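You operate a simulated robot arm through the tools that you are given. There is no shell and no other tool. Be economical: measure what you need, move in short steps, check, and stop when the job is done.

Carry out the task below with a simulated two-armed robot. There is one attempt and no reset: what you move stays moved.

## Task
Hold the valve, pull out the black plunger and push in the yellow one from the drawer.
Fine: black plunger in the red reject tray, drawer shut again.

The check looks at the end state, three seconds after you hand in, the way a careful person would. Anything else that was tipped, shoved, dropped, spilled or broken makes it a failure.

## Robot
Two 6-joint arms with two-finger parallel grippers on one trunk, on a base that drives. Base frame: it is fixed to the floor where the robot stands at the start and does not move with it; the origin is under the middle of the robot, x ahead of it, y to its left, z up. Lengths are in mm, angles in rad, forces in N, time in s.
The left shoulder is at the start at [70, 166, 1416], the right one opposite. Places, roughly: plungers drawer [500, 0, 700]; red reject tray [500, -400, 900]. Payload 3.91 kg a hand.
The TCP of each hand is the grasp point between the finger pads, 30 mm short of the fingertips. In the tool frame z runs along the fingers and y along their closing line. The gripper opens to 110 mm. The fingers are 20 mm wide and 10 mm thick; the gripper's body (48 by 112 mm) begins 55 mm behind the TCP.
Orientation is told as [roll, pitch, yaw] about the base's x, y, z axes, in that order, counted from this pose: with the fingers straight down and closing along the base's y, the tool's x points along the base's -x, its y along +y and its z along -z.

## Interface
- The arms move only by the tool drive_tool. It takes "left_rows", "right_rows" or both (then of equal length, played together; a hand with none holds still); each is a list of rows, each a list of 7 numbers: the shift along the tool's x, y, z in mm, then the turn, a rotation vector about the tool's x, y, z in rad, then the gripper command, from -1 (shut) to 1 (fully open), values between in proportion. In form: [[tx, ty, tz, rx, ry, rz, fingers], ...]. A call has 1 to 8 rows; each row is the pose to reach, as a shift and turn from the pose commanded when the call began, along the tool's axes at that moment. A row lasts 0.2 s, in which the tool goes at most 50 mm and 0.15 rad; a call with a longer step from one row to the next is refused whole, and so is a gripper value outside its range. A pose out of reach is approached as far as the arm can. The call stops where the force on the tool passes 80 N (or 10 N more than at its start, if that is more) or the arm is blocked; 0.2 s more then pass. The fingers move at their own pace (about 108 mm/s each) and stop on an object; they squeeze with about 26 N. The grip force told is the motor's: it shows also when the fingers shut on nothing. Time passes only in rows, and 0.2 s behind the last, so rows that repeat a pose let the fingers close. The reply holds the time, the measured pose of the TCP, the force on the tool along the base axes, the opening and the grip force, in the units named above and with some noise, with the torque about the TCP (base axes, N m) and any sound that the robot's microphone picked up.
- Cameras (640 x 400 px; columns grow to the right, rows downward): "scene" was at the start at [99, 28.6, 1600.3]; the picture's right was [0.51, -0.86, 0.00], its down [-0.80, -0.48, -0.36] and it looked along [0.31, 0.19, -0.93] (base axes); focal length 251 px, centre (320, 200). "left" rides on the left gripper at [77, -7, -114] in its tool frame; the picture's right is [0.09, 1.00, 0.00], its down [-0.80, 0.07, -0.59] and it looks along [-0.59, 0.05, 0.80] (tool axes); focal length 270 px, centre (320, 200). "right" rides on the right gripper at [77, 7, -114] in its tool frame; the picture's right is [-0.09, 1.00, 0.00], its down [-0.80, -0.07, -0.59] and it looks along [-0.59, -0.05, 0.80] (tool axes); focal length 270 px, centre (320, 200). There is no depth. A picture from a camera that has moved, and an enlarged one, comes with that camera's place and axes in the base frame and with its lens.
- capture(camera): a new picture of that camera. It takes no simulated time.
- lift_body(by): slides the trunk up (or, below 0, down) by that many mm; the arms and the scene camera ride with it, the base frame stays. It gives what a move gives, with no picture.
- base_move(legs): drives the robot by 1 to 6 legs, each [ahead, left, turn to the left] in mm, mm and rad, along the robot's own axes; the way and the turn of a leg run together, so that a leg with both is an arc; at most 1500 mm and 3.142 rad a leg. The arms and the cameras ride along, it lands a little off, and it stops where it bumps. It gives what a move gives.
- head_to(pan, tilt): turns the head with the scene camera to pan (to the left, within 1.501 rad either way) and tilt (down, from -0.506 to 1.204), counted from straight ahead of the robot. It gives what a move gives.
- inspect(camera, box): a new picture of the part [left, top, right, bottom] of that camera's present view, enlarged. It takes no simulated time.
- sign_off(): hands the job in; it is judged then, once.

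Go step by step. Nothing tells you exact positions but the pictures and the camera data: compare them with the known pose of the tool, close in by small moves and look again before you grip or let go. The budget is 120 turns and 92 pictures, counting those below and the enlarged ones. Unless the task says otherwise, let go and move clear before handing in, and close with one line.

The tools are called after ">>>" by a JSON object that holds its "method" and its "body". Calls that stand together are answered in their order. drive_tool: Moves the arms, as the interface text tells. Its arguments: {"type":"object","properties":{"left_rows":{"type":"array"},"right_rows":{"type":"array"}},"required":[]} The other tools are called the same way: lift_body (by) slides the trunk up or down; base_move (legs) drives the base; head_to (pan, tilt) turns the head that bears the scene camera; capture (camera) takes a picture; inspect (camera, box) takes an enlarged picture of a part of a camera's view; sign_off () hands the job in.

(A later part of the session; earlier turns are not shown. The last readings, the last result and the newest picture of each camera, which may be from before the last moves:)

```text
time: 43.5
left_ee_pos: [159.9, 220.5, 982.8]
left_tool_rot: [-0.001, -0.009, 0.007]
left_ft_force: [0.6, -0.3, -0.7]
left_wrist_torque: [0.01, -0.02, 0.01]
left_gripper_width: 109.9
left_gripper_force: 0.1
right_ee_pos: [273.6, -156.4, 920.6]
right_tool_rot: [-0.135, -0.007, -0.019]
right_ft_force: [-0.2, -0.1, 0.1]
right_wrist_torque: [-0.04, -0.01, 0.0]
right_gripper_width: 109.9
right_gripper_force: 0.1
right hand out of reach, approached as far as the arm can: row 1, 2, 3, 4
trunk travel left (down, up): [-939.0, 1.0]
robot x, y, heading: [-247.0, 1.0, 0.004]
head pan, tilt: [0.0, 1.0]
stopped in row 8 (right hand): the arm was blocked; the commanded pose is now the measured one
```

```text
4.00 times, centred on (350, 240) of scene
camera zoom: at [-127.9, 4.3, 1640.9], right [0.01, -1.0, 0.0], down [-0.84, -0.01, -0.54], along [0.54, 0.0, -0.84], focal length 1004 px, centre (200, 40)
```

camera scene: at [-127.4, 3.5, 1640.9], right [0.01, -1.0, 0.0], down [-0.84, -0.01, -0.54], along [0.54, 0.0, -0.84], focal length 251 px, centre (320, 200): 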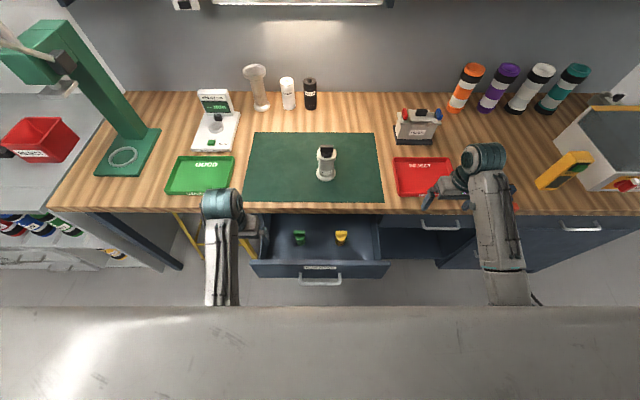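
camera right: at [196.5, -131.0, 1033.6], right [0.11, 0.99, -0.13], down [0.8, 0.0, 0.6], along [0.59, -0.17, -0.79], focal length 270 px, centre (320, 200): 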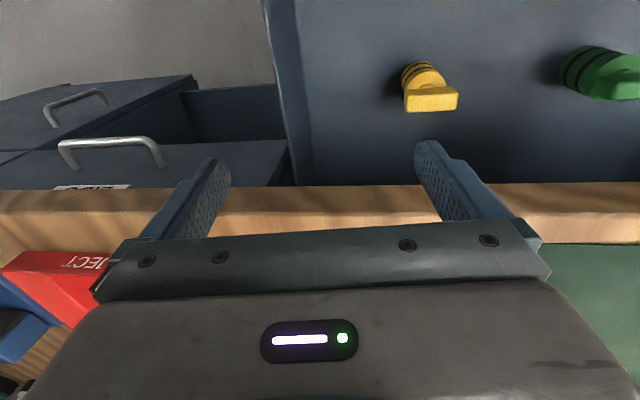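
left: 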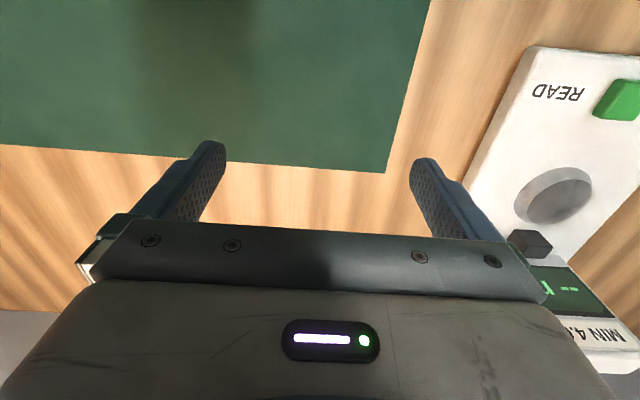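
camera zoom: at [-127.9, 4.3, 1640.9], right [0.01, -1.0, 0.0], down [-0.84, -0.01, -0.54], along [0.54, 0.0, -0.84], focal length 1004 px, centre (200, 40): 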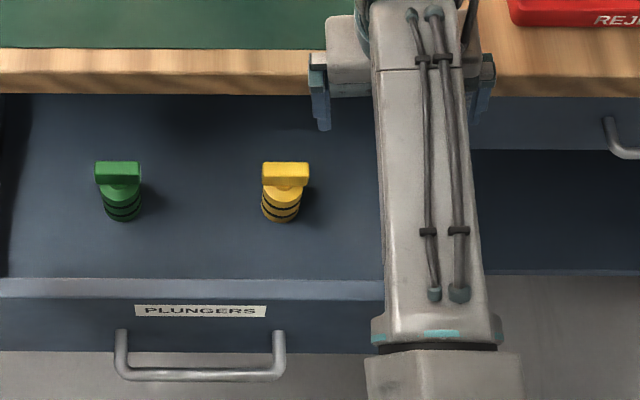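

The right arm can't reach inward with the tool straight down. A hand leaning sideways, pointing in from the right and closing along x, will reach and will suit both drawer and valve. I'll back off and take that orientation.

>>> {"method": "drive_tool", "body": {"right_rows": [[0, -40, -15, -0.07, 0, 0, 1], [0, -80, -30, -0.135, 0, 0.01, 1], [0, -120, -45, -0.135, 0, 0.01, 1], [0, -160, -50, -0.135, 0, 0.01, 1]]}}

>>> {"method": "drive_tool", "body": {"right_rows": [[0, 0, 0, -0.0585, 0.0585, 0.1211, 1], [0, 0, 0, -0.117, 0.117, 0.2422, 1], [0, 0, 0, -0.1755, 0.1755, 0.3633, 1], [0, 0, 0, -0.234, 0.234, 0.4844, 1], [0, 0, 0, -0.2925, 0.2925, 0.6055, 1], [0, 0, 0, -0.351, 0.351, 0.7266, 1]]}}

>>> {"method": "drive_tool", "body": {"right_rows": [[0, 0, 0, -0.0585, 0.0585, 0.1211, 1], [0, 0, 0, -0.117, 0.117, 0.2422, 1], [0, 0, 0, -0.1755, 0.1755, 0.3633, 1], [0, 0, 0, -0.234, 0.234, 0.4844, 1], [0, 0, 0, -0.2925, 0.2925, 0.6055, 1], [0, 0, 0, -0.351, 0.351, 0.7266, 1]]}}

>>> {"method": "capture", "body": {"camera": "scene"}}

```text
time: 44.5
left_ee_pos: [160.3, 218.0, 985.0]
left_tool_rot: [0.003, -0.009, 0.008]
left_ft_force: [0.5, -1.3, -0.4]
left_wrist_torque: [0.04, 0.0, 0.02]
left_gripper_width: 110.1
left_gripper_force: 0.0
right_ee_pos: [270.8, -308.4, 992.4]
right_tool_rot: [0.005, -0.008, -0.028]
right_ft_force: [0.6, -0.9, -0.2]
right_wrist_torque: [0.01, 0.01, -0.03]
right_gripper_width: 109.8
right_gripper_force: 0.1
trunk travel left (down, up): [-939.0, 1.0]
robot x, y, heading: [-247.6, 3.5, 0.007]
head pan, tilt: [0.0, 1.0]
```

```text
time: 45.9
left_ee_pos: [161.2, 219.3, 983.6]
left_tool_rot: [0.002, -0.007, 0.008]
left_ft_force: [0.6, 0.0, 0.3]
left_wrist_torque: [-0.04, -0.04, 0.0]
left_gripper_width: 110.2
left_gripper_force: 0.0
right_ee_pos: [270.8, -306.7, 989.9]
right_tool_rot: [0.218, 0.437, -0.723]
right_ft_force: [0.1, -0.1, 0.5]
right_wrist_torque: [0.03, 0.0, 0.0]
right_gripper_width: 109.9
right_gripper_force: 0.0
right hand out of reach, approached as far as the arm can: row 2, 3, 4
trunk travel left (down, up): [-939.0, 1.0]
robot x, y, heading: [-251.6, -2.4, 0.011]
head pan, tilt: [0.0, 1.0]
```

```text
time: 47.3
left_ee_pos: [160.4, 218.9, 984.9]
left_tool_rot: [0.002, -0.009, 0.008]
left_ft_force: [-0.3, 0.0, 0.1]
left_wrist_torque: [0.02, -0.01, 0.01]
left_gripper_width: 110.0
left_gripper_force: 0.0
right_ee_pos: [270.2, -306.5, 991.5]
right_tool_rot: [0.013, 0.904, -1.591]
right_ft_force: [0.5, -0.1, -0.2]
right_wrist_torque: [0.01, -0.02, -0.05]
right_gripper_width: 109.9
right_gripper_force: 0.2
trunk travel left (down, up): [-939.0, 1.0]
robot x, y, heading: [-248.9, 3.2, 0.009]
head pan, tilt: [0.0, 1.0]
```

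```text
62 pictures are left
camera scene: at [-128.4, 2.8, 1641.0], right [0.01, -1.0, 0.0], down [-0.84, -0.01, -0.54], along [0.54, 0.0, -0.84], focal length 251 px, centre (320, 200)
```

scene: 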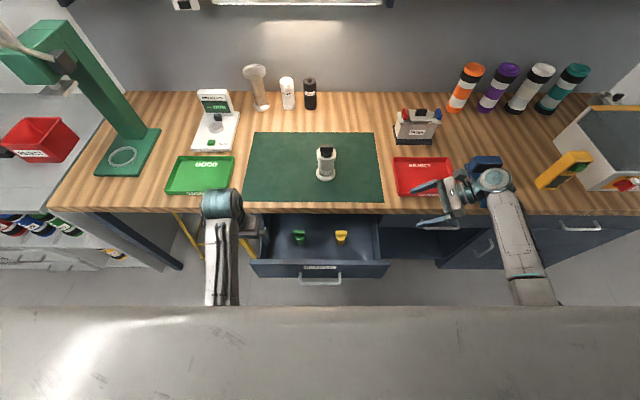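

The table edge (x≈321) would foul the hand over the yellow plunger, so the drawer needs about 80 mm more. I'll put closed fingers inside the drawer front and draw it outward by backing up.

>>> {"method": "drive_tool", "body": {"right_rows": [[2, -25, 35, 0, 0, 0, -1], [4, -45, 75, 0, 0, 0, -1], [6, -58, 115, 0, 0, 0, -1], [8, -66, 155, 0, 0, 0, -1], [9.6, -70, 191, 0, 0, 0, -1]]}}

>>> {"method": "capture", "body": {"camera": "scene"}}

>>> {"method": "capture", "body": {"camera": "right"}}

```text
time: 48.5
left_ee_pos: [159.5, 219.9, 983.9]
left_tool_rot: [0.0, -0.009, 0.008]
left_ft_force: [0.2, -0.6, 1.0]
left_wrist_torque: [-0.03, 0.0, 0.0]
left_gripper_width: 109.9
left_gripper_force: 0.0
right_ee_pos: [204.7, -146.8, 880.1]
right_tool_rot: [0.015, 0.9, -1.585]
right_ft_force: [-1.2, 0.4, 0.1]
right_wrist_torque: [-0.04, -0.02, 0.01]
right_gripper_width: 0.0
right_gripper_force: 26.2
trunk travel left (down, up): [-939.0, 1.0]
robot x, y, heading: [-244.9, -0.1, 0.006]
head pan, tilt: [0.0, 1.0]
```

```text
61 pictures are left
camera scene: at [-127.8, 5.2, 1640.9], right [0.01, -1.0, 0.0], down [-0.84, -0.01, -0.54], along [0.54, 0.0, -0.84], focal length 251 px, centre (320, 200)
```

scene: 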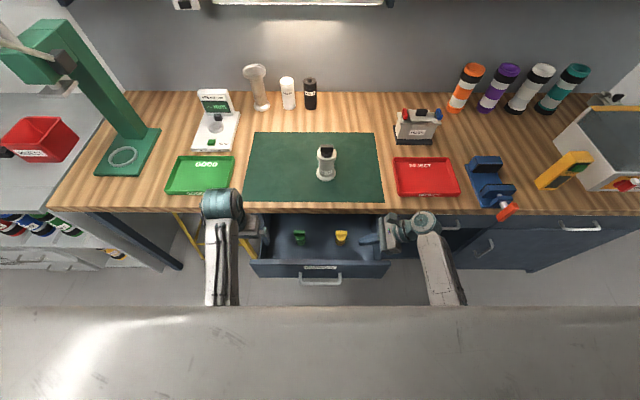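

```text
60 pictures are left
camera right: at [209.0, -188.2, 1012.8], right [0.99, -0.08, -0.06], down [-0.09, -0.96, -0.26], along [-0.04, 0.26, -0.96], focal length 270 px, centre (320, 200)
```

right: 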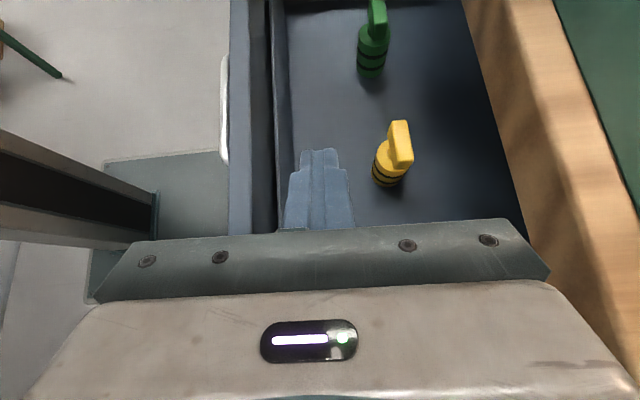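

The view from above is clear: fingers are inside the drawer, with the yellow plunger at about (276, −75). I'll lower 55 mm and drive back to draw the front out.

>>> {"method": "drive_tool", "body": {"right_rows": [[-21, 0, 17, 0, 0, 0, -1], [-43, 0, 34, 0, 0, 0, -1]]}}

>>> {"method": "base_move", "body": {"legs": [[-125, 0, 0]]}}

>>> {"method": "capture", "body": {"camera": "right"}}

>>> {"method": "capture", "body": {"camera": "scene"}}

```text
time: 49.1
left_ee_pos: [162.1, 220.5, 983.4]
left_tool_rot: [0.002, -0.009, 0.009]
left_ft_force: [-0.4, -0.4, 0.0]
left_wrist_torque: [0.03, -0.04, 0.02]
left_gripper_width: 110.2
left_gripper_force: 0.1
right_ee_pos: [206.2, -146.3, 824.2]
right_tool_rot: [0.016, 0.9, -1.586]
right_ft_force: [-0.3, 0.1, 0.3]
right_wrist_torque: [-0.01, 0.0, -0.02]
right_gripper_width: 0.0
right_gripper_force: 26.5
trunk travel left (down, up): [-939.0, 1.0]
robot x, y, heading: [-248.8, 2.7, 0.004]
head pan, tilt: [0.0, 1.0]
```

```text
time: 50.4
left_ee_pos: [34.7, 219.8, 983.9]
left_tool_rot: [0.001, -0.007, 0.009]
left_ft_force: [0.5, -0.1, -0.3]
left_wrist_torque: [-0.02, 0.01, 0.0]
left_gripper_width: 110.3
left_gripper_force: 0.2
right_ee_pos: [81.7, -146.0, 823.7]
right_tool_rot: [0.012, 0.902, -1.586]
right_ft_force: [-0.1, -1.0, -0.1]
right_wrist_torque: [0.01, -0.02, 0.01]
right_gripper_width: 0.0
right_gripper_force: 26.1
trunk travel left (down, up): [-939.0, 1.0]
robot x, y, heading: [-374.2, 7.1, 0.009]
head pan, tilt: [0.0, 1.0]
```

```text
59 pictures are left
camera right: at [86.3, -188.0, 956.6], right [0.99, -0.08, -0.06], down [-0.09, -0.96, -0.26], along [-0.04, 0.26, -0.96], focal length 270 px, centre (320, 200)
```

right: 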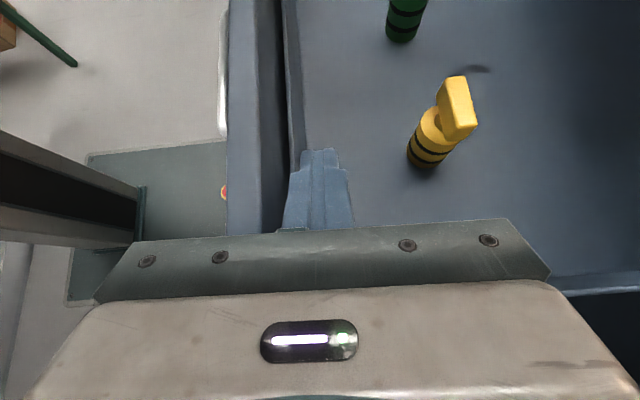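

```text
58 pictures are left
camera scene: at [-251.4, 2.3, 1640.6], right [0.01, -1.0, 0.0], down [-0.84, -0.01, -0.54], along [0.54, 0.01, -0.84], focal length 251 px, centre (320, 200)
```

scene: 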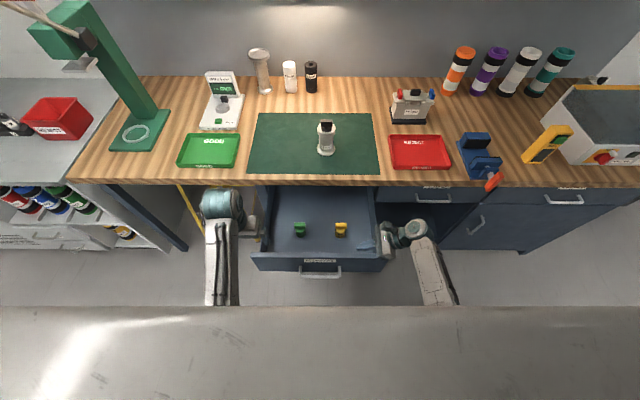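

The drawer came out about 80 mm further, and the yellow plunger is now near (186, −77). I'll back out along the tool axis, open partly and line up with it.

>>> {"method": "drive_tool", "body": {"right_rows": [[0, 5, -30, 0, 0, 0, -1], [0, 10, -60, 0, 0, 0, -0.5], [0, 50, -60, 0, 0, 0, 0.09], [0, 90, -60, 0, 0, 0, 0.09], [0, 104, -55, 0, 0, 0, 0.09]]}}

>>> {"method": "capture", "body": {"camera": "right"}}

>>> {"method": "inspect", "body": {"camera": "scene", "box": [270, 180, 430, 280]}}

```text
time: 51.6
left_ee_pos: [32.2, 218.3, 984.1]
left_tool_rot: [0.001, -0.008, 0.01]
left_ft_force: [-0.6, 0.1, 0.1]
left_wrist_torque: [-0.02, 0.03, 0.02]
left_gripper_width: 109.8
left_gripper_force: 0.1
right_ee_pos: [183.1, -192.8, 860.8]
right_tool_rot: [0.014, 0.903, -1.585]
right_ft_force: [0.0, -0.6, -0.3]
right_wrist_torque: [0.0, 0.0, 0.0]
right_gripper_width: 60.1
right_gripper_force: 0.1
trunk travel left (down, up): [-939.0, 1.0]
robot x, y, heading: [-372.6, 2.2, 0.009]
head pan, tilt: [0.0, 1.0]
```

```text
57 pictures are left
camera right: at [188.4, -234.6, 993.2], right [0.99, -0.08, -0.06], down [-0.09, -0.96, -0.26], along [-0.04, 0.27, -0.96], focal length 270 px, centre (320, 200)
```

right: 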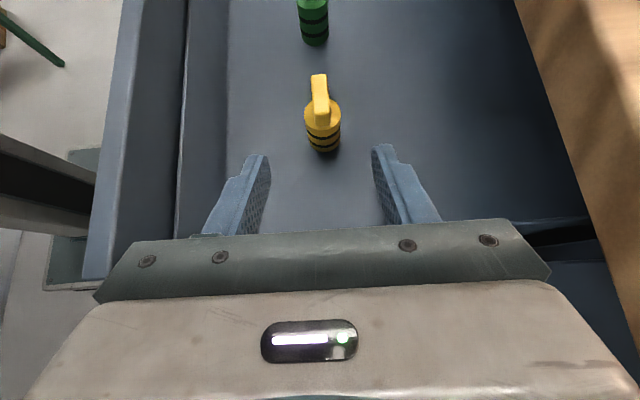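

```text
4.00 times, centred on (350, 230) of scene
camera zoom: at [-254.9, 1.7, 1640.9], right [0.01, -1.0, 0.0], down [-0.84, -0.01, -0.54], along [0.54, 0.01, -0.84], focal length 1004 px, centre (200, 80)
```

zoom: 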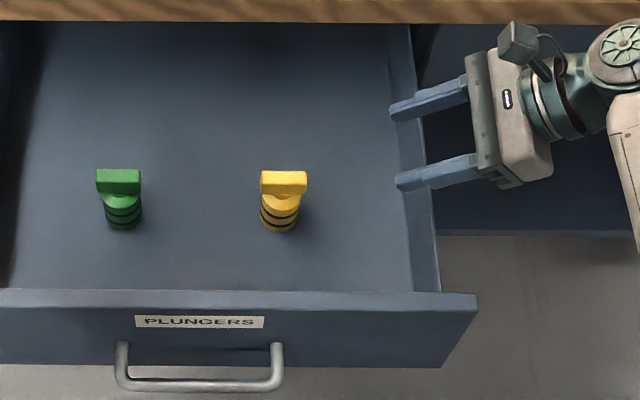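

The block is aligned with the fingers' closing direction and centred at about (187, −73, 771). I'll move in along the tool axis.

>>> {"method": "drive_tool", "body": {"right_rows": [[2, 1, 45, 0, 0, 0, 0.09], [4, 1, 90, 0, 0, 0, 0.09]]}}

>>> {"method": "capture", "body": {"camera": "right"}}

>>> {"method": "inspect", "body": {"camera": "scene", "box": [310, 200, 390, 250]}}

```text
time: 52.2
left_ee_pos: [33.4, 221.7, 983.1]
left_tool_rot: [0.0, -0.007, 0.012]
left_ft_force: [0.5, -0.5, 0.2]
left_wrist_torque: [0.02, 0.01, 0.0]
left_gripper_width: 110.1
left_gripper_force: 0.0
right_ee_pos: [185.6, -117.5, 806.7]
right_tool_rot: [0.014, 0.899, -1.586]
right_ft_force: [-0.1, 0.8, 0.1]
right_wrist_torque: [-0.01, -0.02, -0.03]
right_gripper_width: 59.7
right_gripper_force: 0.1
trunk travel left (down, up): [-939.0, 1.0]
robot x, y, heading: [-377.1, 0.7, 0.009]
head pan, tilt: [0.0, 1.0]
```

```text
55 pictures are left
camera right: at [190.7, -158.9, 939.0], right [0.99, -0.08, -0.06], down [-0.09, -0.96, -0.26], along [-0.04, 0.26, -0.96], focal length 270 px, centre (320, 200)
```

right: 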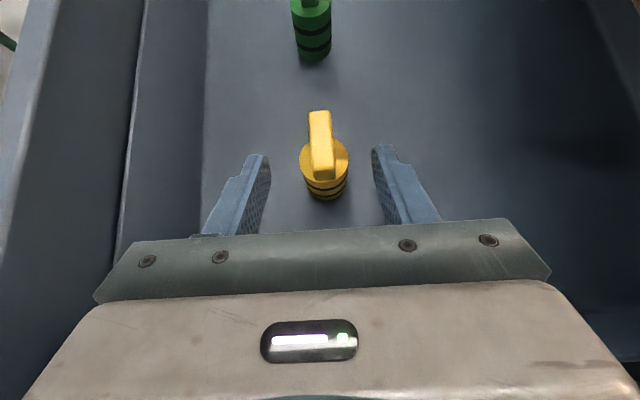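

```text
8.00 times, centred on (350, 225) of scene
camera zoom: at [-253.7, 4.5, 1640.8], right [0.01, -1.0, 0.0], down [-0.84, -0.01, -0.54], along [0.54, 0.0, -0.84], focal length 2009 px, centre (80, 0)
```

zoom: 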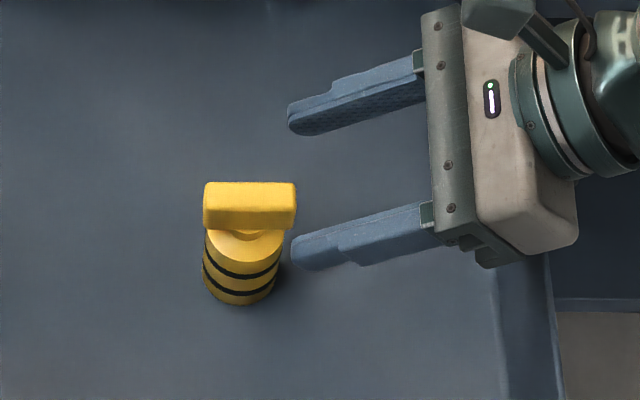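

Centred. I'll make the last 38 mm and close.

>>> {"method": "drive_tool", "body": {"right_rows": [[0, 0.5, 19, 0, 0, 0, 0.09], [1, 1, 38, 0, 0, 0, 0.09]]}}

>>> {"method": "inspect", "body": {"camera": "scene", "box": [310, 200, 390, 250]}}

>>> {"method": "capture", "body": {"camera": "right"}}

```text
time: 52.8
left_ee_pos: [34.7, 221.7, 983.2]
left_tool_rot: [0.001, -0.008, 0.011]
left_ft_force: [0.1, 0.1, -0.2]
left_wrist_torque: [-0.01, -0.02, 0.03]
left_gripper_width: 109.8
left_gripper_force: 0.1
right_ee_pos: [189.3, -87.7, 785.1]
right_tool_rot: [0.013, 0.901, -1.585]
right_ft_force: [-0.7, -0.3, -0.2]
right_wrist_torque: [0.02, 0.06, -0.01]
right_gripper_width: 59.6
right_gripper_force: 0.1
trunk travel left (down, up): [-939.0, 1.0]
robot x, y, heading: [-377.5, 0.5, 0.011]
head pan, tilt: [0.0, 1.0]
```

```text
8.00 times, centred on (350, 225) of scene
camera zoom: at [-253.6, 4.2, 1640.8], right [0.01, -1.0, 0.0], down [-0.84, -0.01, -0.54], along [0.54, 0.0, -0.84], focal length 2009 px, centre (80, 0)
```

zoom: 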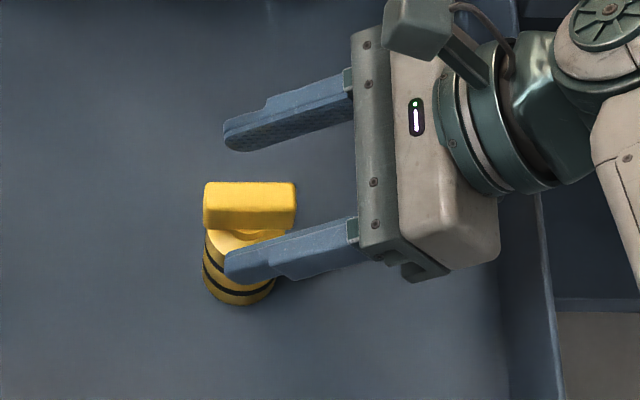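

```text
52 pictures are left
camera right: at [193.7, -129.4, 916.8], right [0.99, -0.08, -0.06], down [-0.09, -0.96, -0.26], along [-0.04, 0.26, -0.96], focal length 270 px, centre (320, 200)
```

right: 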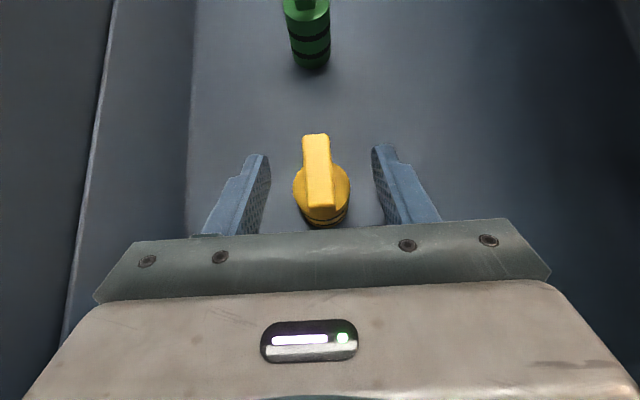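

Fingers straddle the block symmetrically. Closing.

>>> {"method": "drive_tool", "body": {"right_rows": [[0, 0, 0, 0, 0, 0, -1], [0, 0, 0, 0, 0, 0, -1], [0, 0, 0, 0, 0, 0, -1]]}}

>>> {"method": "drive_tool", "body": {"right_rows": [[16, 0, -12, 0, 0, 0, -1], [39, 0, -31, 0, 0, 0, -1], [63, 0, -50, 0, 0, 0, -1]]}}

>>> {"method": "inspect", "body": {"camera": "scene", "box": [310, 190, 390, 240]}}

```text
time: 53.6
left_ee_pos: [32.1, 219.2, 983.4]
left_tool_rot: [0.001, -0.009, 0.009]
left_ft_force: [0.2, -0.3, 0.1]
left_wrist_torque: [0.02, 0.03, -0.02]
left_gripper_width: 110.2
left_gripper_force: 0.1
right_ee_pos: [188.6, -89.3, 784.8]
right_tool_rot: [0.015, 0.902, -1.582]
right_ft_force: [0.8, 0.6, 0.8]
right_wrist_torque: [0.08, -0.03, 0.01]
right_gripper_width: 15.8
right_gripper_force: 25.7
trunk travel left (down, up): [-939.0, 1.0]
robot x, y, heading: [-376.6, 2.1, 0.01]
head pan, tilt: [0.0, 1.0]
```

```text
time: 54.4
left_ee_pos: [32.7, 219.7, 982.5]
left_tool_rot: [0.0, -0.01, 0.01]
left_ft_force: [-0.3, 0.3, -0.4]
left_wrist_torque: [-0.01, 0.02, 0.01]
left_gripper_width: 109.9
left_gripper_force: 0.1
right_ee_pos: [186.5, -88.9, 866.3]
right_tool_rot: [0.013, 0.902, -1.583]
right_ft_force: [-0.6, -0.7, -0.4]
right_wrist_torque: [0.01, -0.01, 0.02]
right_gripper_width: 15.5
right_gripper_force: 25.8
trunk travel left (down, up): [-939.0, 1.0]
robot x, y, heading: [-375.8, 3.3, 0.009]
head pan, tilt: [0.0, 1.0]
```

```text
8.00 times, centred on (350, 215) of scene
camera zoom: at [-255.1, 2.5, 1640.9], right [0.01, -1.0, 0.0], down [-0.84, -0.01, -0.54], along [0.54, 0.01, -0.84], focal length 2009 px, centre (80, 80)
```

zoom: 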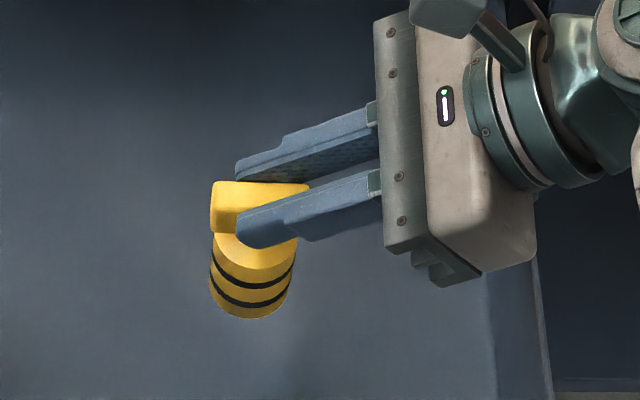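

Yellow is held firmly (15.7 mm wide grip) and came up cleanly. Next I'll lift it clear, back off, and push the drawer shut with the left hand so the base has room.

>>> {"method": "drive_tool", "body": {"right_rows": [[24, 0, -19, 0, 0, 0, -1], [48, 0, -38, 0, 0, 0, -1], [72, 0, -57, 0, 0, 0, -1], [97, 0, -77, 0, 0, 0, -1]]}}

>>> {"method": "base_move", "body": {"legs": [[-230, 0, -0.01]]}}

>>> {"method": "drive_tool", "body": {"left_rows": [[-20, -5, 20, 0, -0.15, 0, -1], [-40, -10, 45, 0, -0.3, 0, -1], [-65, -20, 70, 0, -0.45, 0, -1], [-95, -30, 95, 0, -0.6, 0, -1], [-125, -40, 120, 0, -0.75, 0, -1], [-155, -50, 145, 0, -0.9, 0, -1], [-170, -50, 180, 0, -0.9, 0, -1]]}}

```text
time: 55.4
left_ee_pos: [32.5, 220.1, 984.3]
left_tool_rot: [0.0, -0.009, 0.011]
left_ft_force: [-1.0, 0.4, -0.2]
left_wrist_torque: [0.0, -0.02, -0.01]
left_gripper_width: 110.2
left_gripper_force: 0.1
right_ee_pos: [185.1, -88.5, 991.4]
right_tool_rot: [0.013, 0.902, -1.584]
right_ft_force: [-1.0, -0.6, -0.3]
right_wrist_torque: [0.0, 0.01, -0.03]
right_gripper_width: 15.7
right_gripper_force: 25.9
trunk travel left (down, up): [-939.0, 1.0]
robot x, y, heading: [-373.8, 0.9, 0.01]
head pan, tilt: [0.0, 1.0]
```

```text
time: 57.1
left_ee_pos: [-190.3, 214.7, 981.7]
left_tool_rot: [0.002, -0.007, 0.0]
left_ft_force: [0.7, 0.9, 0.5]
left_wrist_torque: [0.0, 0.03, 0.05]
left_gripper_width: 110.2
left_gripper_force: 0.1
right_ee_pos: [-41.9, -94.7, 989.8]
right_tool_rot: [0.012, 0.902, -1.597]
right_ft_force: [0.1, -0.2, -1.0]
right_wrist_torque: [-0.02, 0.03, 0.02]
right_gripper_width: 15.6
right_gripper_force: 26.1
trunk travel left (down, up): [-939.0, 1.0]
robot x, y, heading: [-603.2, -1.6, -0.001]
head pan, tilt: [0.0, 1.0]
```

```text
time: 58.7
left_ee_pos: [-20.0, 164.2, 805.6]
left_tool_rot: [0.001, -0.908, -0.001]
left_ft_force: [0.6, 0.0, -0.2]
left_wrist_torque: [-0.01, 0.02, 0.0]
left_gripper_width: 0.0
left_gripper_force: 26.0
right_ee_pos: [-42.1, -95.1, 990.5]
right_tool_rot: [0.013, 0.903, -1.596]
right_ft_force: [0.9, -0.9, -2.1]
right_wrist_torque: [-0.03, -0.01, 0.02]
right_gripper_width: 15.6
right_gripper_force: 26.1
trunk travel left (down, up): [-939.0, 1.0]
robot x, y, heading: [-602.9, 2.5, 0.001]
head pan, tilt: [0.0, 1.0]
```

The left fingertips face the drawer front. I'll drive forward to push it in, stopping short to check.

>>> {"method": "base_move", "body": {"legs": [[300, 0, 0]]}}

>>> {"method": "capture", "body": {"camera": "scene"}}

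```text
time: 60.8
left_ee_pos: [287.4, 159.1, 806.7]
left_tool_rot: [0.002, -0.912, -0.007]
left_ft_force: [-0.1, -0.5, -0.3]
left_wrist_torque: [0.04, -0.01, 0.01]
left_gripper_width: 0.0
left_gripper_force: 26.5
right_ee_pos: [260.0, -100.3, 991.3]
right_tool_rot: [0.017, 0.902, -1.598]
right_ft_force: [-1.0, 0.1, -2.0]
right_wrist_torque: [-0.01, 0.01, -0.06]
right_gripper_width: 15.7
right_gripper_force: 26.0
trunk travel left (down, up): [-939.0, 1.0]
robot x, y, heading: [-294.5, -4.0, -0.005]
head pan, tilt: [0.0, 1.0]
```

```text
50 pictures are left
camera scene: at [-178.8, -1.7, 1641.1], right [-0.01, -1.0, 0.0], down [-0.84, 0.01, -0.54], along [0.54, 0.0, -0.84], focal length 251 px, centre (320, 200)
```

scene: 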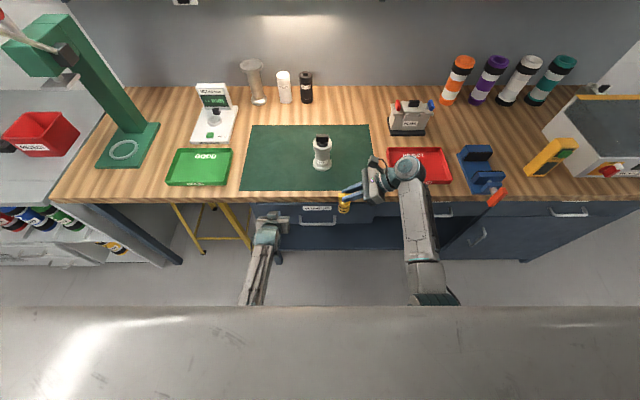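

The drawer is nearly in, with about 45 mm left to push.

>>> {"method": "base_move", "body": {"legs": [[42, 0, 0.005]]}}

>>> {"method": "inspect", "body": {"camera": "scene", "box": [220, 160, 460, 310]}}

```text
time: 61.7
left_ee_pos: [324.7, 161.6, 807.1]
left_tool_rot: [0.002, -0.911, -0.001]
left_ft_force: [-18.9, -1.4, 0.6]
left_wrist_torque: [-0.29, 0.18, -0.05]
left_gripper_width: 0.1
left_gripper_force: 25.8
right_ee_pos: [301.9, -95.7, 991.7]
right_tool_rot: [0.019, 0.903, -1.591]
right_ft_force: [0.1, -1.0, -1.1]
right_wrist_torque: [-0.05, 0.0, 0.01]
right_gripper_width: 15.9
right_gripper_force: 25.6
trunk travel left (down, up): [-939.0, 1.0]
robot x, y, heading: [-253.4, 1.7, -0.003]
head pan, tilt: [0.0, 1.0]
```

```text
2.67 times, centred on (340, 235) of scene
camera zoom: at [-138.1, -1.8, 1641.1], right [0.0, -1.0, 0.0], down [-0.84, 0.0, -0.54], along [0.54, 0.0, -0.84], focal length 670 px, centre (267, 107)
```

zoom: 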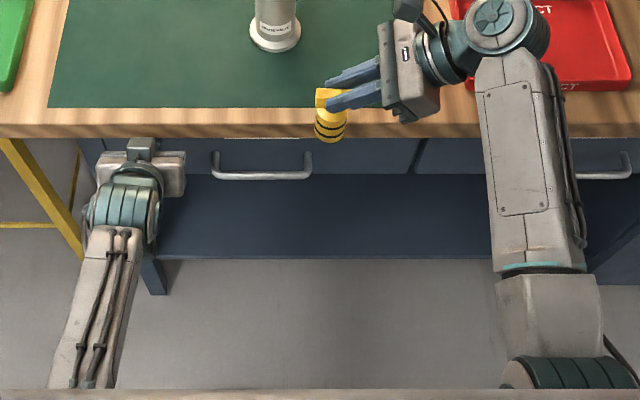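

Contact force suggests it's shut. I'll give it a small extra push to confirm, then withdraw the left hand.

>>> {"method": "drive_tool", "body": {"left_rows": [[-2.5, 0, 3, 0, 0, 0, -1], [-5, 0, 6, 0, 0, 0, -1], [-7, 0, 9, 0, 0, 0, -1]]}}

>>> {"method": "drive_tool", "body": {"left_rows": [[10, 0, -15, 0, 0, 0, -1], [35, 0, -50, 0, 0, 0, -1], [60, 0, -85, 0, 0, 0, -1]]}}

>>> {"method": "inspect", "body": {"camera": "scene", "box": [240, 180, 480, 330]}}

```text
time: 62.5
left_ee_pos: [326.6, 162.7, 807.1]
left_tool_rot: [0.001, -0.904, -0.002]
left_ft_force: [-63.8, 1.6, 10.1]
left_wrist_torque: [-0.28, 0.39, 0.04]
left_gripper_width: 0.0
left_gripper_force: 26.1
right_ee_pos: [295.5, -96.1, 995.9]
right_tool_rot: [0.032, 0.903, -1.581]
right_ft_force: [-0.3, -0.7, -1.1]
right_wrist_torque: [0.0, -0.02, -0.02]
right_gripper_width: 15.5
right_gripper_force: 26.1
trunk travel left (down, up): [-939.0, 1.0]
robot x, y, heading: [-255.0, -0.0, -0.002]
head pan, tilt: [0.0, 1.0]
```

```text
time: 63.3
left_ee_pos: [234.0, 160.6, 814.4]
left_tool_rot: [0.002, -0.914, -0.002]
left_ft_force: [0.3, -0.7, -0.3]
left_wrist_torque: [0.06, -0.02, 0.03]
left_gripper_width: 0.2
left_gripper_force: 25.9
right_ee_pos: [301.5, -97.4, 992.7]
right_tool_rot: [0.019, 0.902, -1.591]
right_ft_force: [-0.8, -0.3, -0.8]
right_wrist_torque: [0.0, -0.01, -0.01]
right_gripper_width: 15.5
right_gripper_force: 25.9
trunk travel left (down, up): [-939.0, 1.0]
robot x, y, heading: [-255.3, 2.1, -0.001]
head pan, tilt: [0.0, 1.0]
```

```text
2.67 times, centred on (360, 255) of scene
camera zoom: at [-139.4, -1.4, 1641.3], right [0.0, -1.0, 0.0], down [-0.84, 0.0, -0.54], along [0.54, 0.0, -0.84], focal length 670 px, centre (213, 53)
```

zoom: 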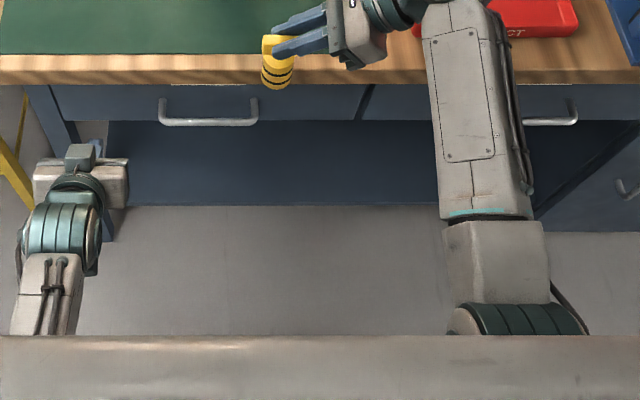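

The drawer is shut. Next I'll bring the left hand back up to tool-down, then rotate it to point sideways (toward −y) with fingers closing along x.

>>> {"method": "drive_tool", "body": {"left_rows": [[-14, 8, -24, 0, 0.15, 0, -1], [-29, 16, -47, 0, 0.3, 0, -1], [-43, 25, -71, 0, 0.45, 0, 0], [-58, 33, -95, 0, 0.6, 0, 1], [-72, 42, -118, 0, 0.75, 0, 1], [-86, 50, -142, 0, 0.9, 0, 1]]}}

>>> {"method": "drive_tool", "body": {"left_rows": [[0, 8, 0, 0.0711, 0.0711, -0.1039, 1], [0, 16, 0, 0.1422, 0.1422, -0.2078, 1], [0, 24, 0, 0.2133, 0.2133, -0.3117, 1], [0, 32, 0, 0.2844, 0.2844, -0.4156, 1], [0, 40, 0, 0.3555, 0.3555, -0.5195, 1], [0, 48, 0, 0.4266, 0.4266, -0.6234, 1], [0, 56, 0, 0.4977, 0.4977, -0.7273, 1]]}}

```text
time: 64.7
left_ee_pos: [177.2, 212.6, 968.8]
left_tool_rot: [0.001, -0.005, 0.001]
left_ft_force: [0.6, 0.4, -0.3]
left_wrist_torque: [-0.01, -0.01, -0.02]
left_gripper_width: 110.0
left_gripper_force: 0.1
right_ee_pos: [305.8, -96.7, 989.0]
right_tool_rot: [0.013, 0.903, -1.597]
right_ft_force: [0.1, 0.7, -1.5]
right_wrist_torque: [-0.01, -0.01, -0.01]
right_gripper_width: 15.5
right_gripper_force: 25.8
trunk travel left (down, up): [-939.0, 1.0]
robot x, y, heading: [-253.1, 3.2, 0.0]
head pan, tilt: [0.0, 1.0]
```

```text
time: 66.3
left_ee_pos: [175.6, 269.1, 966.1]
left_tool_rot: [-0.319, 0.619, 0.655]
left_ft_force: [-0.2, 0.5, 0.2]
left_wrist_torque: [0.01, -0.01, 0.03]
left_gripper_width: 110.0
left_gripper_force: 0.1
left hand out of reach, approached as far as the arm can: row 1, 2, 3, 4, 5
right_ee_pos: [304.3, -95.7, 991.5]
right_tool_rot: [0.016, 0.901, -1.595]
right_ft_force: [-0.2, 0.5, -1.7]
right_wrist_torque: [-0.03, 0.02, 0.0]
right_gripper_width: 15.9
right_gripper_force: 25.9
trunk travel left (down, up): [-939.0, 1.0]
robot x, y, heading: [-255.6, -2.0, 0.002]
head pan, tilt: [0.0, 1.0]
```

Continuing the left hand's rotation.

>>> {"method": "drive_tool", "body": {"left_rows": [[0, 0, 0, 0.0723, 0.0723, -0.1056, 1], [0, 0, 0, 0.1446, 0.1446, -0.2112, 1], [0, 0, 0, 0.2169, 0.2169, -0.3168, 1], [0, 0, 0, 0.2892, 0.2892, -0.4224, 1], [0, 0, 0, 0.3615, 0.3615, -0.528, 1], [0, 0, 0, 0.4338, 0.4338, -0.6336, 1]]}}

>>> {"method": "capture", "body": {"camera": "scene"}}

```text
time: 67.7
left_ee_pos: [175.8, 269.0, 967.5]
left_tool_rot: [-0.018, 1.201, 1.556]
left_ft_force: [0.7, -0.4, -0.1]
left_wrist_torque: [0.02, 0.0, 0.0]
left_gripper_width: 109.6
left_gripper_force: 0.1
right_ee_pos: [304.7, -96.4, 991.4]
right_tool_rot: [0.015, 0.902, -1.596]
right_ft_force: [-0.4, -0.1, -1.2]
right_wrist_torque: [0.0, 0.01, -0.04]
right_gripper_width: 15.5
right_gripper_force: 26.1
trunk travel left (down, up): [-939.0, 1.0]
robot x, y, heading: [-258.6, -1.5, -0.002]
head pan, tilt: [0.0, 1.0]
```

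```text
47 pictures are left
camera scene: at [-135.1, -1.0, 1640.9], right [0.0, -1.0, 0.0], down [-0.84, 0.0, -0.54], along [0.54, 0.0, -0.84], focal length 251 px, centre (320, 200)
```

scene: 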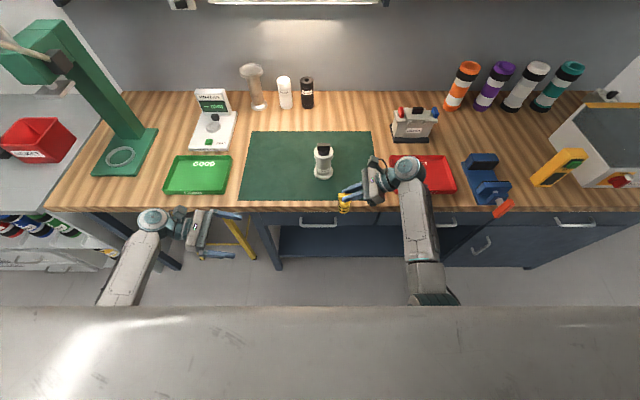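

Both hands are oriented. I'll shift yellow a bit right, drive forward 100 mm, and check the view before setting it on the mat.

>>> {"method": "drive_tool", "body": {"right_rows": [[-15, 0, -20, 0, 0, 0, -1], [-31, 0, -39, 0, 0, 0, -1]]}}

>>> {"method": "base_move", "body": {"legs": [[105, 0, 0]]}}

>>> {"method": "inspect", "body": {"camera": "scene", "box": [200, 130, 440, 280]}}

>>> {"method": "capture", "body": {"camera": "right"}}

```text
time: 68.3
left_ee_pos: [177.1, 267.2, 967.8]
left_tool_rot: [-0.021, 1.196, 1.552]
left_ft_force: [0.0, 0.0, 0.6]
left_wrist_torque: [-0.03, -0.02, -0.02]
left_gripper_width: 110.1
left_gripper_force: 0.0
right_ee_pos: [302.1, -148.6, 990.3]
right_tool_rot: [0.016, 0.905, -1.596]
right_ft_force: [0.0, -1.0, -0.7]
right_wrist_torque: [-0.01, -0.02, 0.02]
right_gripper_width: 16.0
right_gripper_force: 25.6
trunk travel left (down, up): [-939.0, 1.0]
robot x, y, heading: [-250.1, -2.4, 0.002]
head pan, tilt: [0.0, 1.0]
```

```text
time: 69.5
left_ee_pos: [278.8, 267.1, 967.6]
left_tool_rot: [-0.027, 1.2, 1.544]
left_ft_force: [-0.6, -0.1, 0.0]
left_wrist_torque: [-0.02, -0.02, -0.01]
left_gripper_width: 110.1
left_gripper_force: 0.0
right_ee_pos: [405.3, -147.3, 991.4]
right_tool_rot: [0.018, 0.902, -1.593]
right_ft_force: [-0.5, 0.6, -0.5]
right_wrist_torque: [-0.05, -0.03, -0.01]
right_gripper_width: 15.4
right_gripper_force: 25.6
trunk travel left (down, up): [-939.0, 1.0]
robot x, y, heading: [-148.1, -3.6, -0.002]
head pan, tilt: [0.0, 1.0]
```

```text
2.67 times, centred on (320, 205) of scene
camera zoom: at [-33.6, -1.7, 1641.2], right [0.0, -1.0, 0.0], down [-0.84, 0.0, -0.54], along [0.54, 0.0, -0.84], focal length 670 px, centre (320, 187)
```

zoom: 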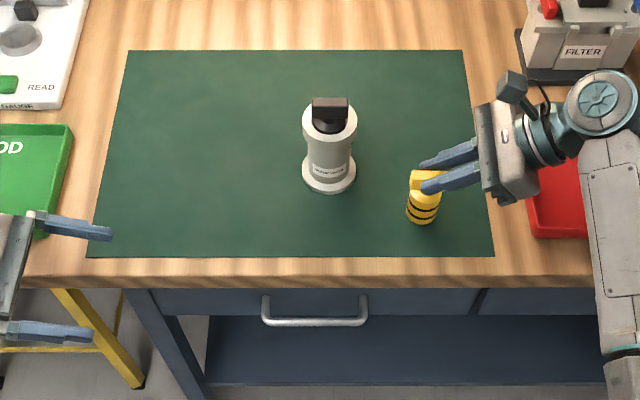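

```text
45 pictures are left
camera right: at [409.3, -189.0, 1123.4], right [0.99, -0.09, -0.06], down [-0.1, -0.96, -0.26], along [-0.03, 0.27, -0.96], focal length 270 px, centre (320, 200)
```

right: 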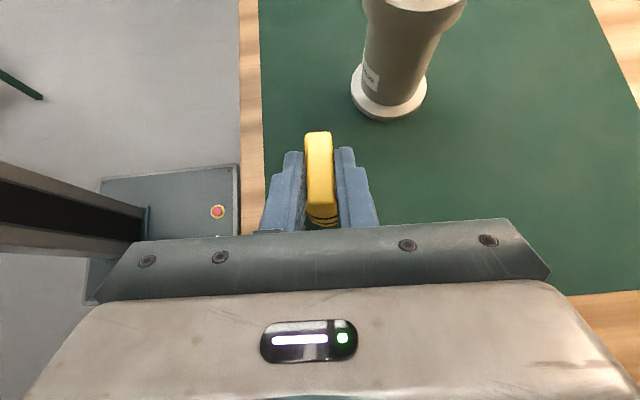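

The yellow plunger hovers over a clear part of the mat. I'll lower it gently until it touches.

>>> {"method": "drive_tool", "body": {"right_rows": [[-9.8, 0, 7.7, 0, 0, 0, -1], [-19.6, 0, 15.5, 0, 0, 0, -1]]}}

>>> {"method": "inspect", "body": {"camera": "scene", "box": [320, 180, 400, 230]}}

```text
time: 70.1
left_ee_pos: [277.2, 266.9, 969.0]
left_tool_rot: [-0.031, 1.199, 1.541]
left_ft_force: [-0.8, -0.7, 0.4]
left_wrist_torque: [0.0, -0.03, -0.01]
left_gripper_width: 110.2
left_gripper_force: 0.0
right_ee_pos: [405.7, -146.0, 972.8]
right_tool_rot: [0.04, 0.907, -1.577]
right_ft_force: [5.5, -8.7, 47.5]
right_wrist_torque: [-0.09, 0.18, 0.02]
right_gripper_width: 15.7
right_gripper_force: 25.8
trunk travel left (down, up): [-939.0, 1.0]
robot x, y, heading: [-149.8, -0.4, -0.004]
head pan, tilt: [0.0, 1.0]
```

```text
8.00 times, centred on (360, 205) of scene
camera zoom: at [-37.5, -1.3, 1642.4], right [0.0, -1.0, 0.0], down [-0.84, 0.0, -0.54], along [0.54, 0.0, -0.84], focal length 2009 px, centre (0, 160)
```

zoom: 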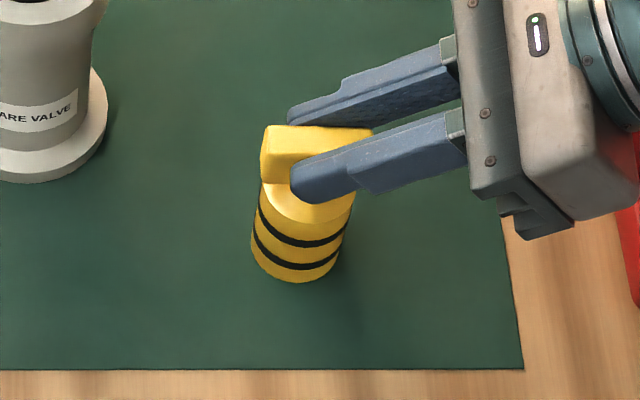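

It's down with 47 N on it. I'll ease up about 5 mm, then release.

>>> {"method": "drive_tool", "body": {"right_rows": [[3.5, 0, -2.8, 0, 0, 0, -1]]}}

```text
time: 70.5
left_ee_pos: [279.6, 268.6, 966.9]
left_tool_rot: [-0.026, 1.2, 1.544]
left_ft_force: [0.3, 0.8, -0.1]
left_wrist_torque: [0.02, -0.04, 0.0]
left_gripper_width: 110.0
left_gripper_force: 0.0
right_ee_pos: [406.7, -145.2, 973.6]
right_tool_rot: [0.026, 0.905, -1.586]
right_ft_force: [8.8, -2.2, 38.0]
right_wrist_torque: [0.54, -0.37, -0.11]
right_gripper_width: 15.6
right_gripper_force: 25.8
trunk travel left (down, up): [-939.0, 1.0]
robot x, y, heading: [-151.7, 1.0, -0.002]
head pan, tilt: [0.0, 1.0]
```

>>> {"method": "drive_tool", "body": {"right_rows": [[3, 0, -2.4, 0, 0, 0, -1]]}}

```text
time: 70.9
left_ee_pos: [281.3, 267.7, 967.3]
left_tool_rot: [-0.022, 1.202, 1.553]
left_ft_force: [0.1, 0.0, 0.4]
left_wrist_torque: [0.05, 0.02, 0.02]
left_gripper_width: 109.9
left_gripper_force: 0.1
right_ee_pos: [407.6, -145.5, 973.1]
right_tool_rot: [0.017, 0.903, -1.595]
right_ft_force: [9.2, 2.4, 22.7]
right_wrist_torque: [0.71, -0.54, -0.21]
right_gripper_width: 15.3
right_gripper_force: 25.9
trunk travel left (down, up): [-939.0, 1.0]
robot x, y, heading: [-152.3, -1.4, -0.005]
head pan, tilt: [0.0, 1.0]
```

>>> {"method": "drive_tool", "body": {"right_rows": [[2.2, -2, -1.7, 0, 0, 0, -1]]}}

>>> {"method": "drive_tool", "body": {"right_rows": [[0, 0, 0, 0, 0, 0, -0.6], [0, 0, 0, 0, 0, 0, -0.4], [0, 0, 0, 0, 0, 0, -0.3]]}}

>>> {"method": "inspect", "body": {"camera": "scene", "box": [320, 180, 400, 230]}}

```text
time: 71.3
left_ee_pos: [280.6, 269.6, 967.0]
left_tool_rot: [-0.019, 1.198, 1.55]
left_ft_force: [0.4, 0.1, -1.1]
left_wrist_torque: [0.01, -0.04, 0.02]
left_gripper_width: 110.1
left_gripper_force: 0.2
right_ee_pos: [404.4, -146.3, 974.4]
right_tool_rot: [0.006, 0.901, -1.603]
right_ft_force: [0.8, 2.7, 8.4]
right_wrist_torque: [0.49, 0.07, -0.05]
right_gripper_width: 15.8
right_gripper_force: 25.6
trunk travel left (down, up): [-939.0, 1.0]
robot x, y, heading: [-149.7, 1.0, -0.003]
head pan, tilt: [0.0, 1.0]
```

```text
time: 72.1
left_ee_pos: [281.0, 267.3, 967.3]
left_tool_rot: [-0.017, 1.199, 1.552]
left_ft_force: [-0.6, -0.3, -0.3]
left_wrist_torque: [0.0, 0.04, 0.01]
left_gripper_width: 110.1
left_gripper_force: 0.1
right_ee_pos: [406.6, -146.7, 975.5]
right_tool_rot: [0.014, 0.902, -1.598]
right_ft_force: [0.0, -0.6, -0.5]
right_wrist_torque: [-0.02, -0.01, 0.01]
right_gripper_width: 38.6
right_gripper_force: 0.0
trunk travel left (down, up): [-939.0, 1.0]
robot x, y, heading: [-151.0, -4.0, 0.001]
head pan, tilt: [0.0, 1.0]
```

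```text
8.00 times, centred on (360, 205) of scene
camera zoom: at [-29.8, -1.5, 1640.9], right [0.0, -1.0, 0.0], down [-0.84, 0.0, -0.54], along [0.54, 0.0, -0.84], focal length 2009 px, centre (0, 160)
```

zoom: 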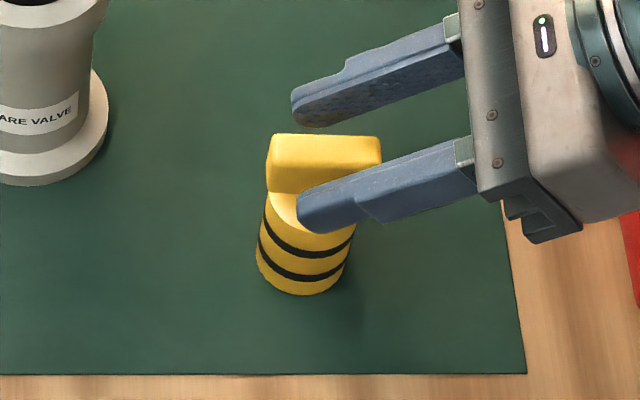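

Yellow stands upright at about (406, −131). I'll withdraw the right hand along its axis and bring the left hand to a pre-grasp beside the valve.

>>> {"method": "drive_tool", "body": {"right_rows": [[0, 0, -40, 0, 0, 0, -0.3], [0, 0, -80, 0, 0, 0, -0.1], [0, 0, -110, 0, 0, 0, 0.09]]}}

>>> {"method": "drive_tool", "body": {"left_rows": [[15, -31, 24, 0, 0, 0, 0.8], [28, -63, 48, 0, 0, 0, 0.8], [40, -95, 72, 0, 0, 0, 0.8], [53, -128, 97, 0, 0, 0, 0.8], [66, -160, 122, 0, 0, 0, 0.8], [79, -190, 145, 0, 0, 0, 0.8]]}}

>>> {"method": "capture", "body": {"camera": "left"}}

>>> {"method": "inspect", "body": {"camera": "scene", "box": [200, 130, 440, 280]}}

```text
time: 72.9
left_ee_pos: [281.2, 267.5, 966.7]
left_tool_rot: [-0.02, 1.199, 1.55]
left_ft_force: [0.6, 0.3, -0.1]
left_wrist_torque: [0.01, -0.02, 0.01]
left_gripper_width: 110.0
left_gripper_force: 0.0
right_ee_pos: [402.5, -232.9, 1044.7]
right_tool_rot: [0.015, 0.903, -1.596]
right_ft_force: [-0.3, -1.2, 0.8]
right_wrist_torque: [-0.03, 0.03, -0.02]
right_gripper_width: 59.9
right_gripper_force: 0.0
trunk travel left (down, up): [-939.0, 1.0]
robot x, y, heading: [-153.4, -2.7, 0.005]
head pan, tilt: [0.0, 1.0]
```

```text
time: 74.3
left_ee_pos: [472.2, 103.0, 987.4]
left_tool_rot: [-0.014, 1.197, 1.556]
left_ft_force: [0.6, -0.6, -0.6]
left_wrist_torque: [0.03, 0.0, 0.01]
left_gripper_width: 98.9
left_gripper_force: 0.0
right_ee_pos: [404.0, -234.0, 1043.6]
right_tool_rot: [0.012, 0.902, -1.597]
right_ft_force: [0.1, 0.6, -0.3]
right_wrist_torque: [0.0, 0.02, 0.01]
right_gripper_width: 60.0
right_gripper_force: 0.1
trunk travel left (down, up): [-939.0, 1.0]
robot x, y, heading: [-147.9, -1.5, -0.001]
head pan, tilt: [0.0, 1.0]
```

```text
42 pictures are left
camera left: at [478.7, 180.5, 1099.9], right [-1.0, -0.03, 0.08], down [-0.07, 0.85, -0.53], along [-0.05, -0.53, -0.84], focal length 270 px, centre (320, 200)
```

left: 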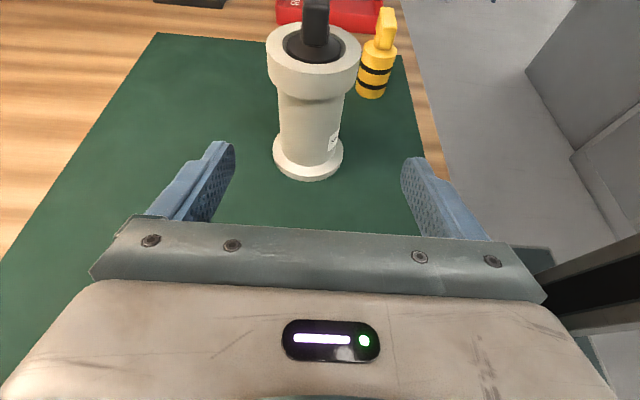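

```text
2.67 times, centred on (320, 205) of scene
camera zoom: at [-28.1, -3.0, 1640.7], right [0.0, -1.0, 0.0], down [-0.84, 0.0, -0.54], along [0.54, 0.0, -0.84], focal length 670 px, centre (320, 187)
```

zoom: 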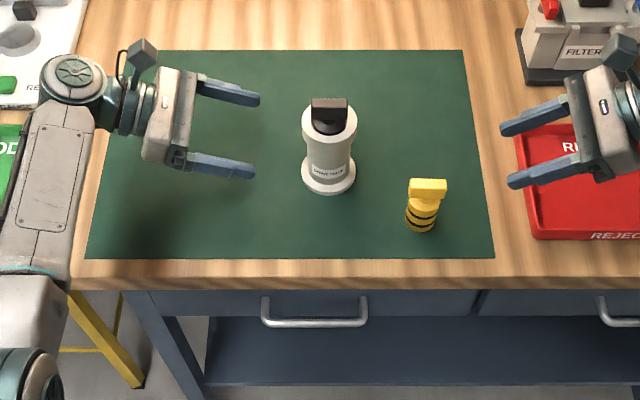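

Very clear view: the valve centre sits near (478, −6). I'll advance along the tool axis with a small sideways correction, then check.

>>> {"method": "drive_tool", "body": {"left_rows": [[0, -2, 38, 0, 0, 0, 0.8], [0, -4, 76, 0, 0, 0, 0.8], [0, -6, 112, 0, 0, 0, 0.8]]}}

>>> {"method": "capture", "body": {"camera": "left"}}

>>> {"method": "inspect", "body": {"camera": "scene", "box": [270, 140, 390, 215]}}

```text
time: 75.1
left_ee_pos: [479.0, -2.5, 947.3]
left_tool_rot: [-0.022, 1.198, 1.549]
left_ft_force: [0.0, 0.0, 0.2]
left_wrist_torque: [-0.04, 0.03, -0.02]
left_gripper_width: 99.2
left_gripper_force: 0.1
right_ee_pos: [402.1, -233.1, 1044.9]
right_tool_rot: [0.014, 0.901, -1.596]
right_ft_force: [0.2, -0.2, 0.7]
right_wrist_torque: [-0.02, 0.0, 0.01]
right_gripper_width: 60.2
right_gripper_force: 0.0
trunk travel left (down, up): [-939.0, 1.0]
robot x, y, heading: [-151.0, 1.9, -0.001]
head pan, tilt: [0.0, 1.0]
```

```text
40 pictures are left
camera left: at [485.4, 75.8, 1059.5], right [-1.0, -0.03, 0.07], down [-0.07, 0.85, -0.53], along [-0.05, -0.53, -0.84], focal length 270 px, centre (320, 200)
```

left: 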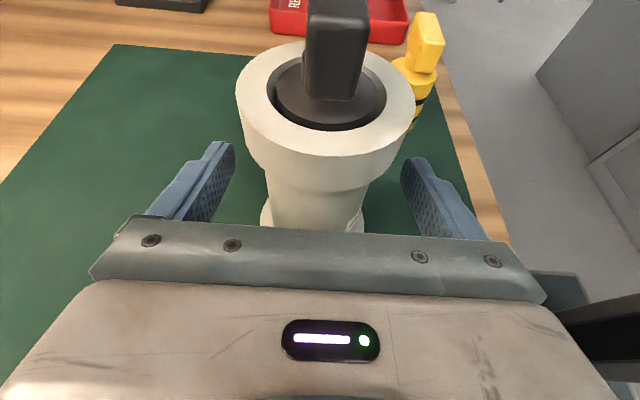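

```text
5.33 times, centred on (330, 178) of scene
camera zoom: at [-29.4, -2.3, 1640.9], right [0.0, -1.0, 0.0], down [-0.84, 0.0, -0.54], along [0.54, 0.0, -0.84], focal length 1339 px, centre (267, 320)
```

zoom: 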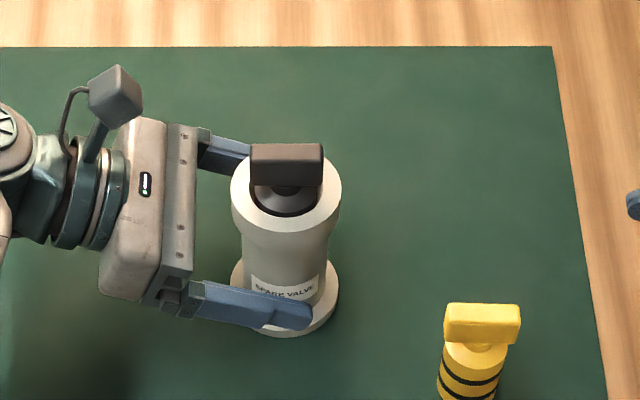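

The body is centred between the left fingers below the collar. Closing the left hand on the valve.

>>> {"method": "drive_tool", "body": {"left_rows": [[0, 0, 0, 0, 0, 0, 0.3], [0, 0, 0, 0, 0, 0, 0.1], [0, 0, 0, 0, 0, 0, -1], [0, 0, 0, 0, 0, 0, -1]]}}

>>> {"method": "capture", "body": {"camera": "left"}}

```text
time: 76.1
left_ee_pos: [479.4, -2.6, 948.4]
left_tool_rot: [-0.019, 1.198, 1.552]
left_ft_force: [1.6, -1.2, -0.1]
left_wrist_torque: [-0.02, 0.15, 0.04]
left_gripper_width: 55.7
left_gripper_force: 25.7
right_ee_pos: [403.7, -232.8, 1045.1]
right_tool_rot: [0.016, 0.902, -1.598]
right_ft_force: [-0.5, 0.2, -1.3]
right_wrist_torque: [0.0, -0.05, 0.02]
right_gripper_width: 59.8
right_gripper_force: 0.1
trunk travel left (down, up): [-939.0, 1.0]
robot x, y, heading: [-152.2, -0.2, -0.002]
head pan, tilt: [0.0, 1.0]
```

```text
38 pictures are left
camera left: at [485.4, 76.1, 1059.5], right [-1.0, -0.03, 0.08], down [-0.07, 0.84, -0.53], along [-0.05, -0.53, -0.84], focal length 270 px, centre (320, 200)
```

left: 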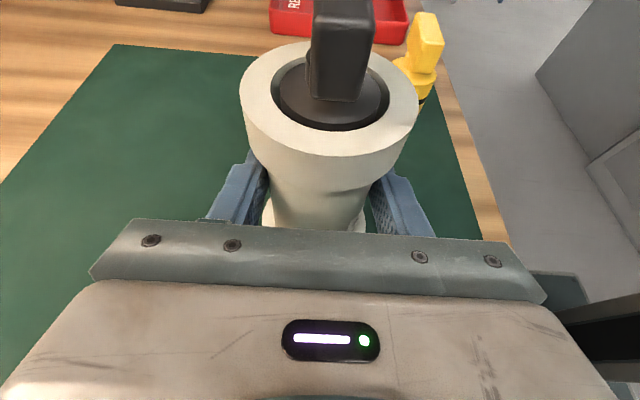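

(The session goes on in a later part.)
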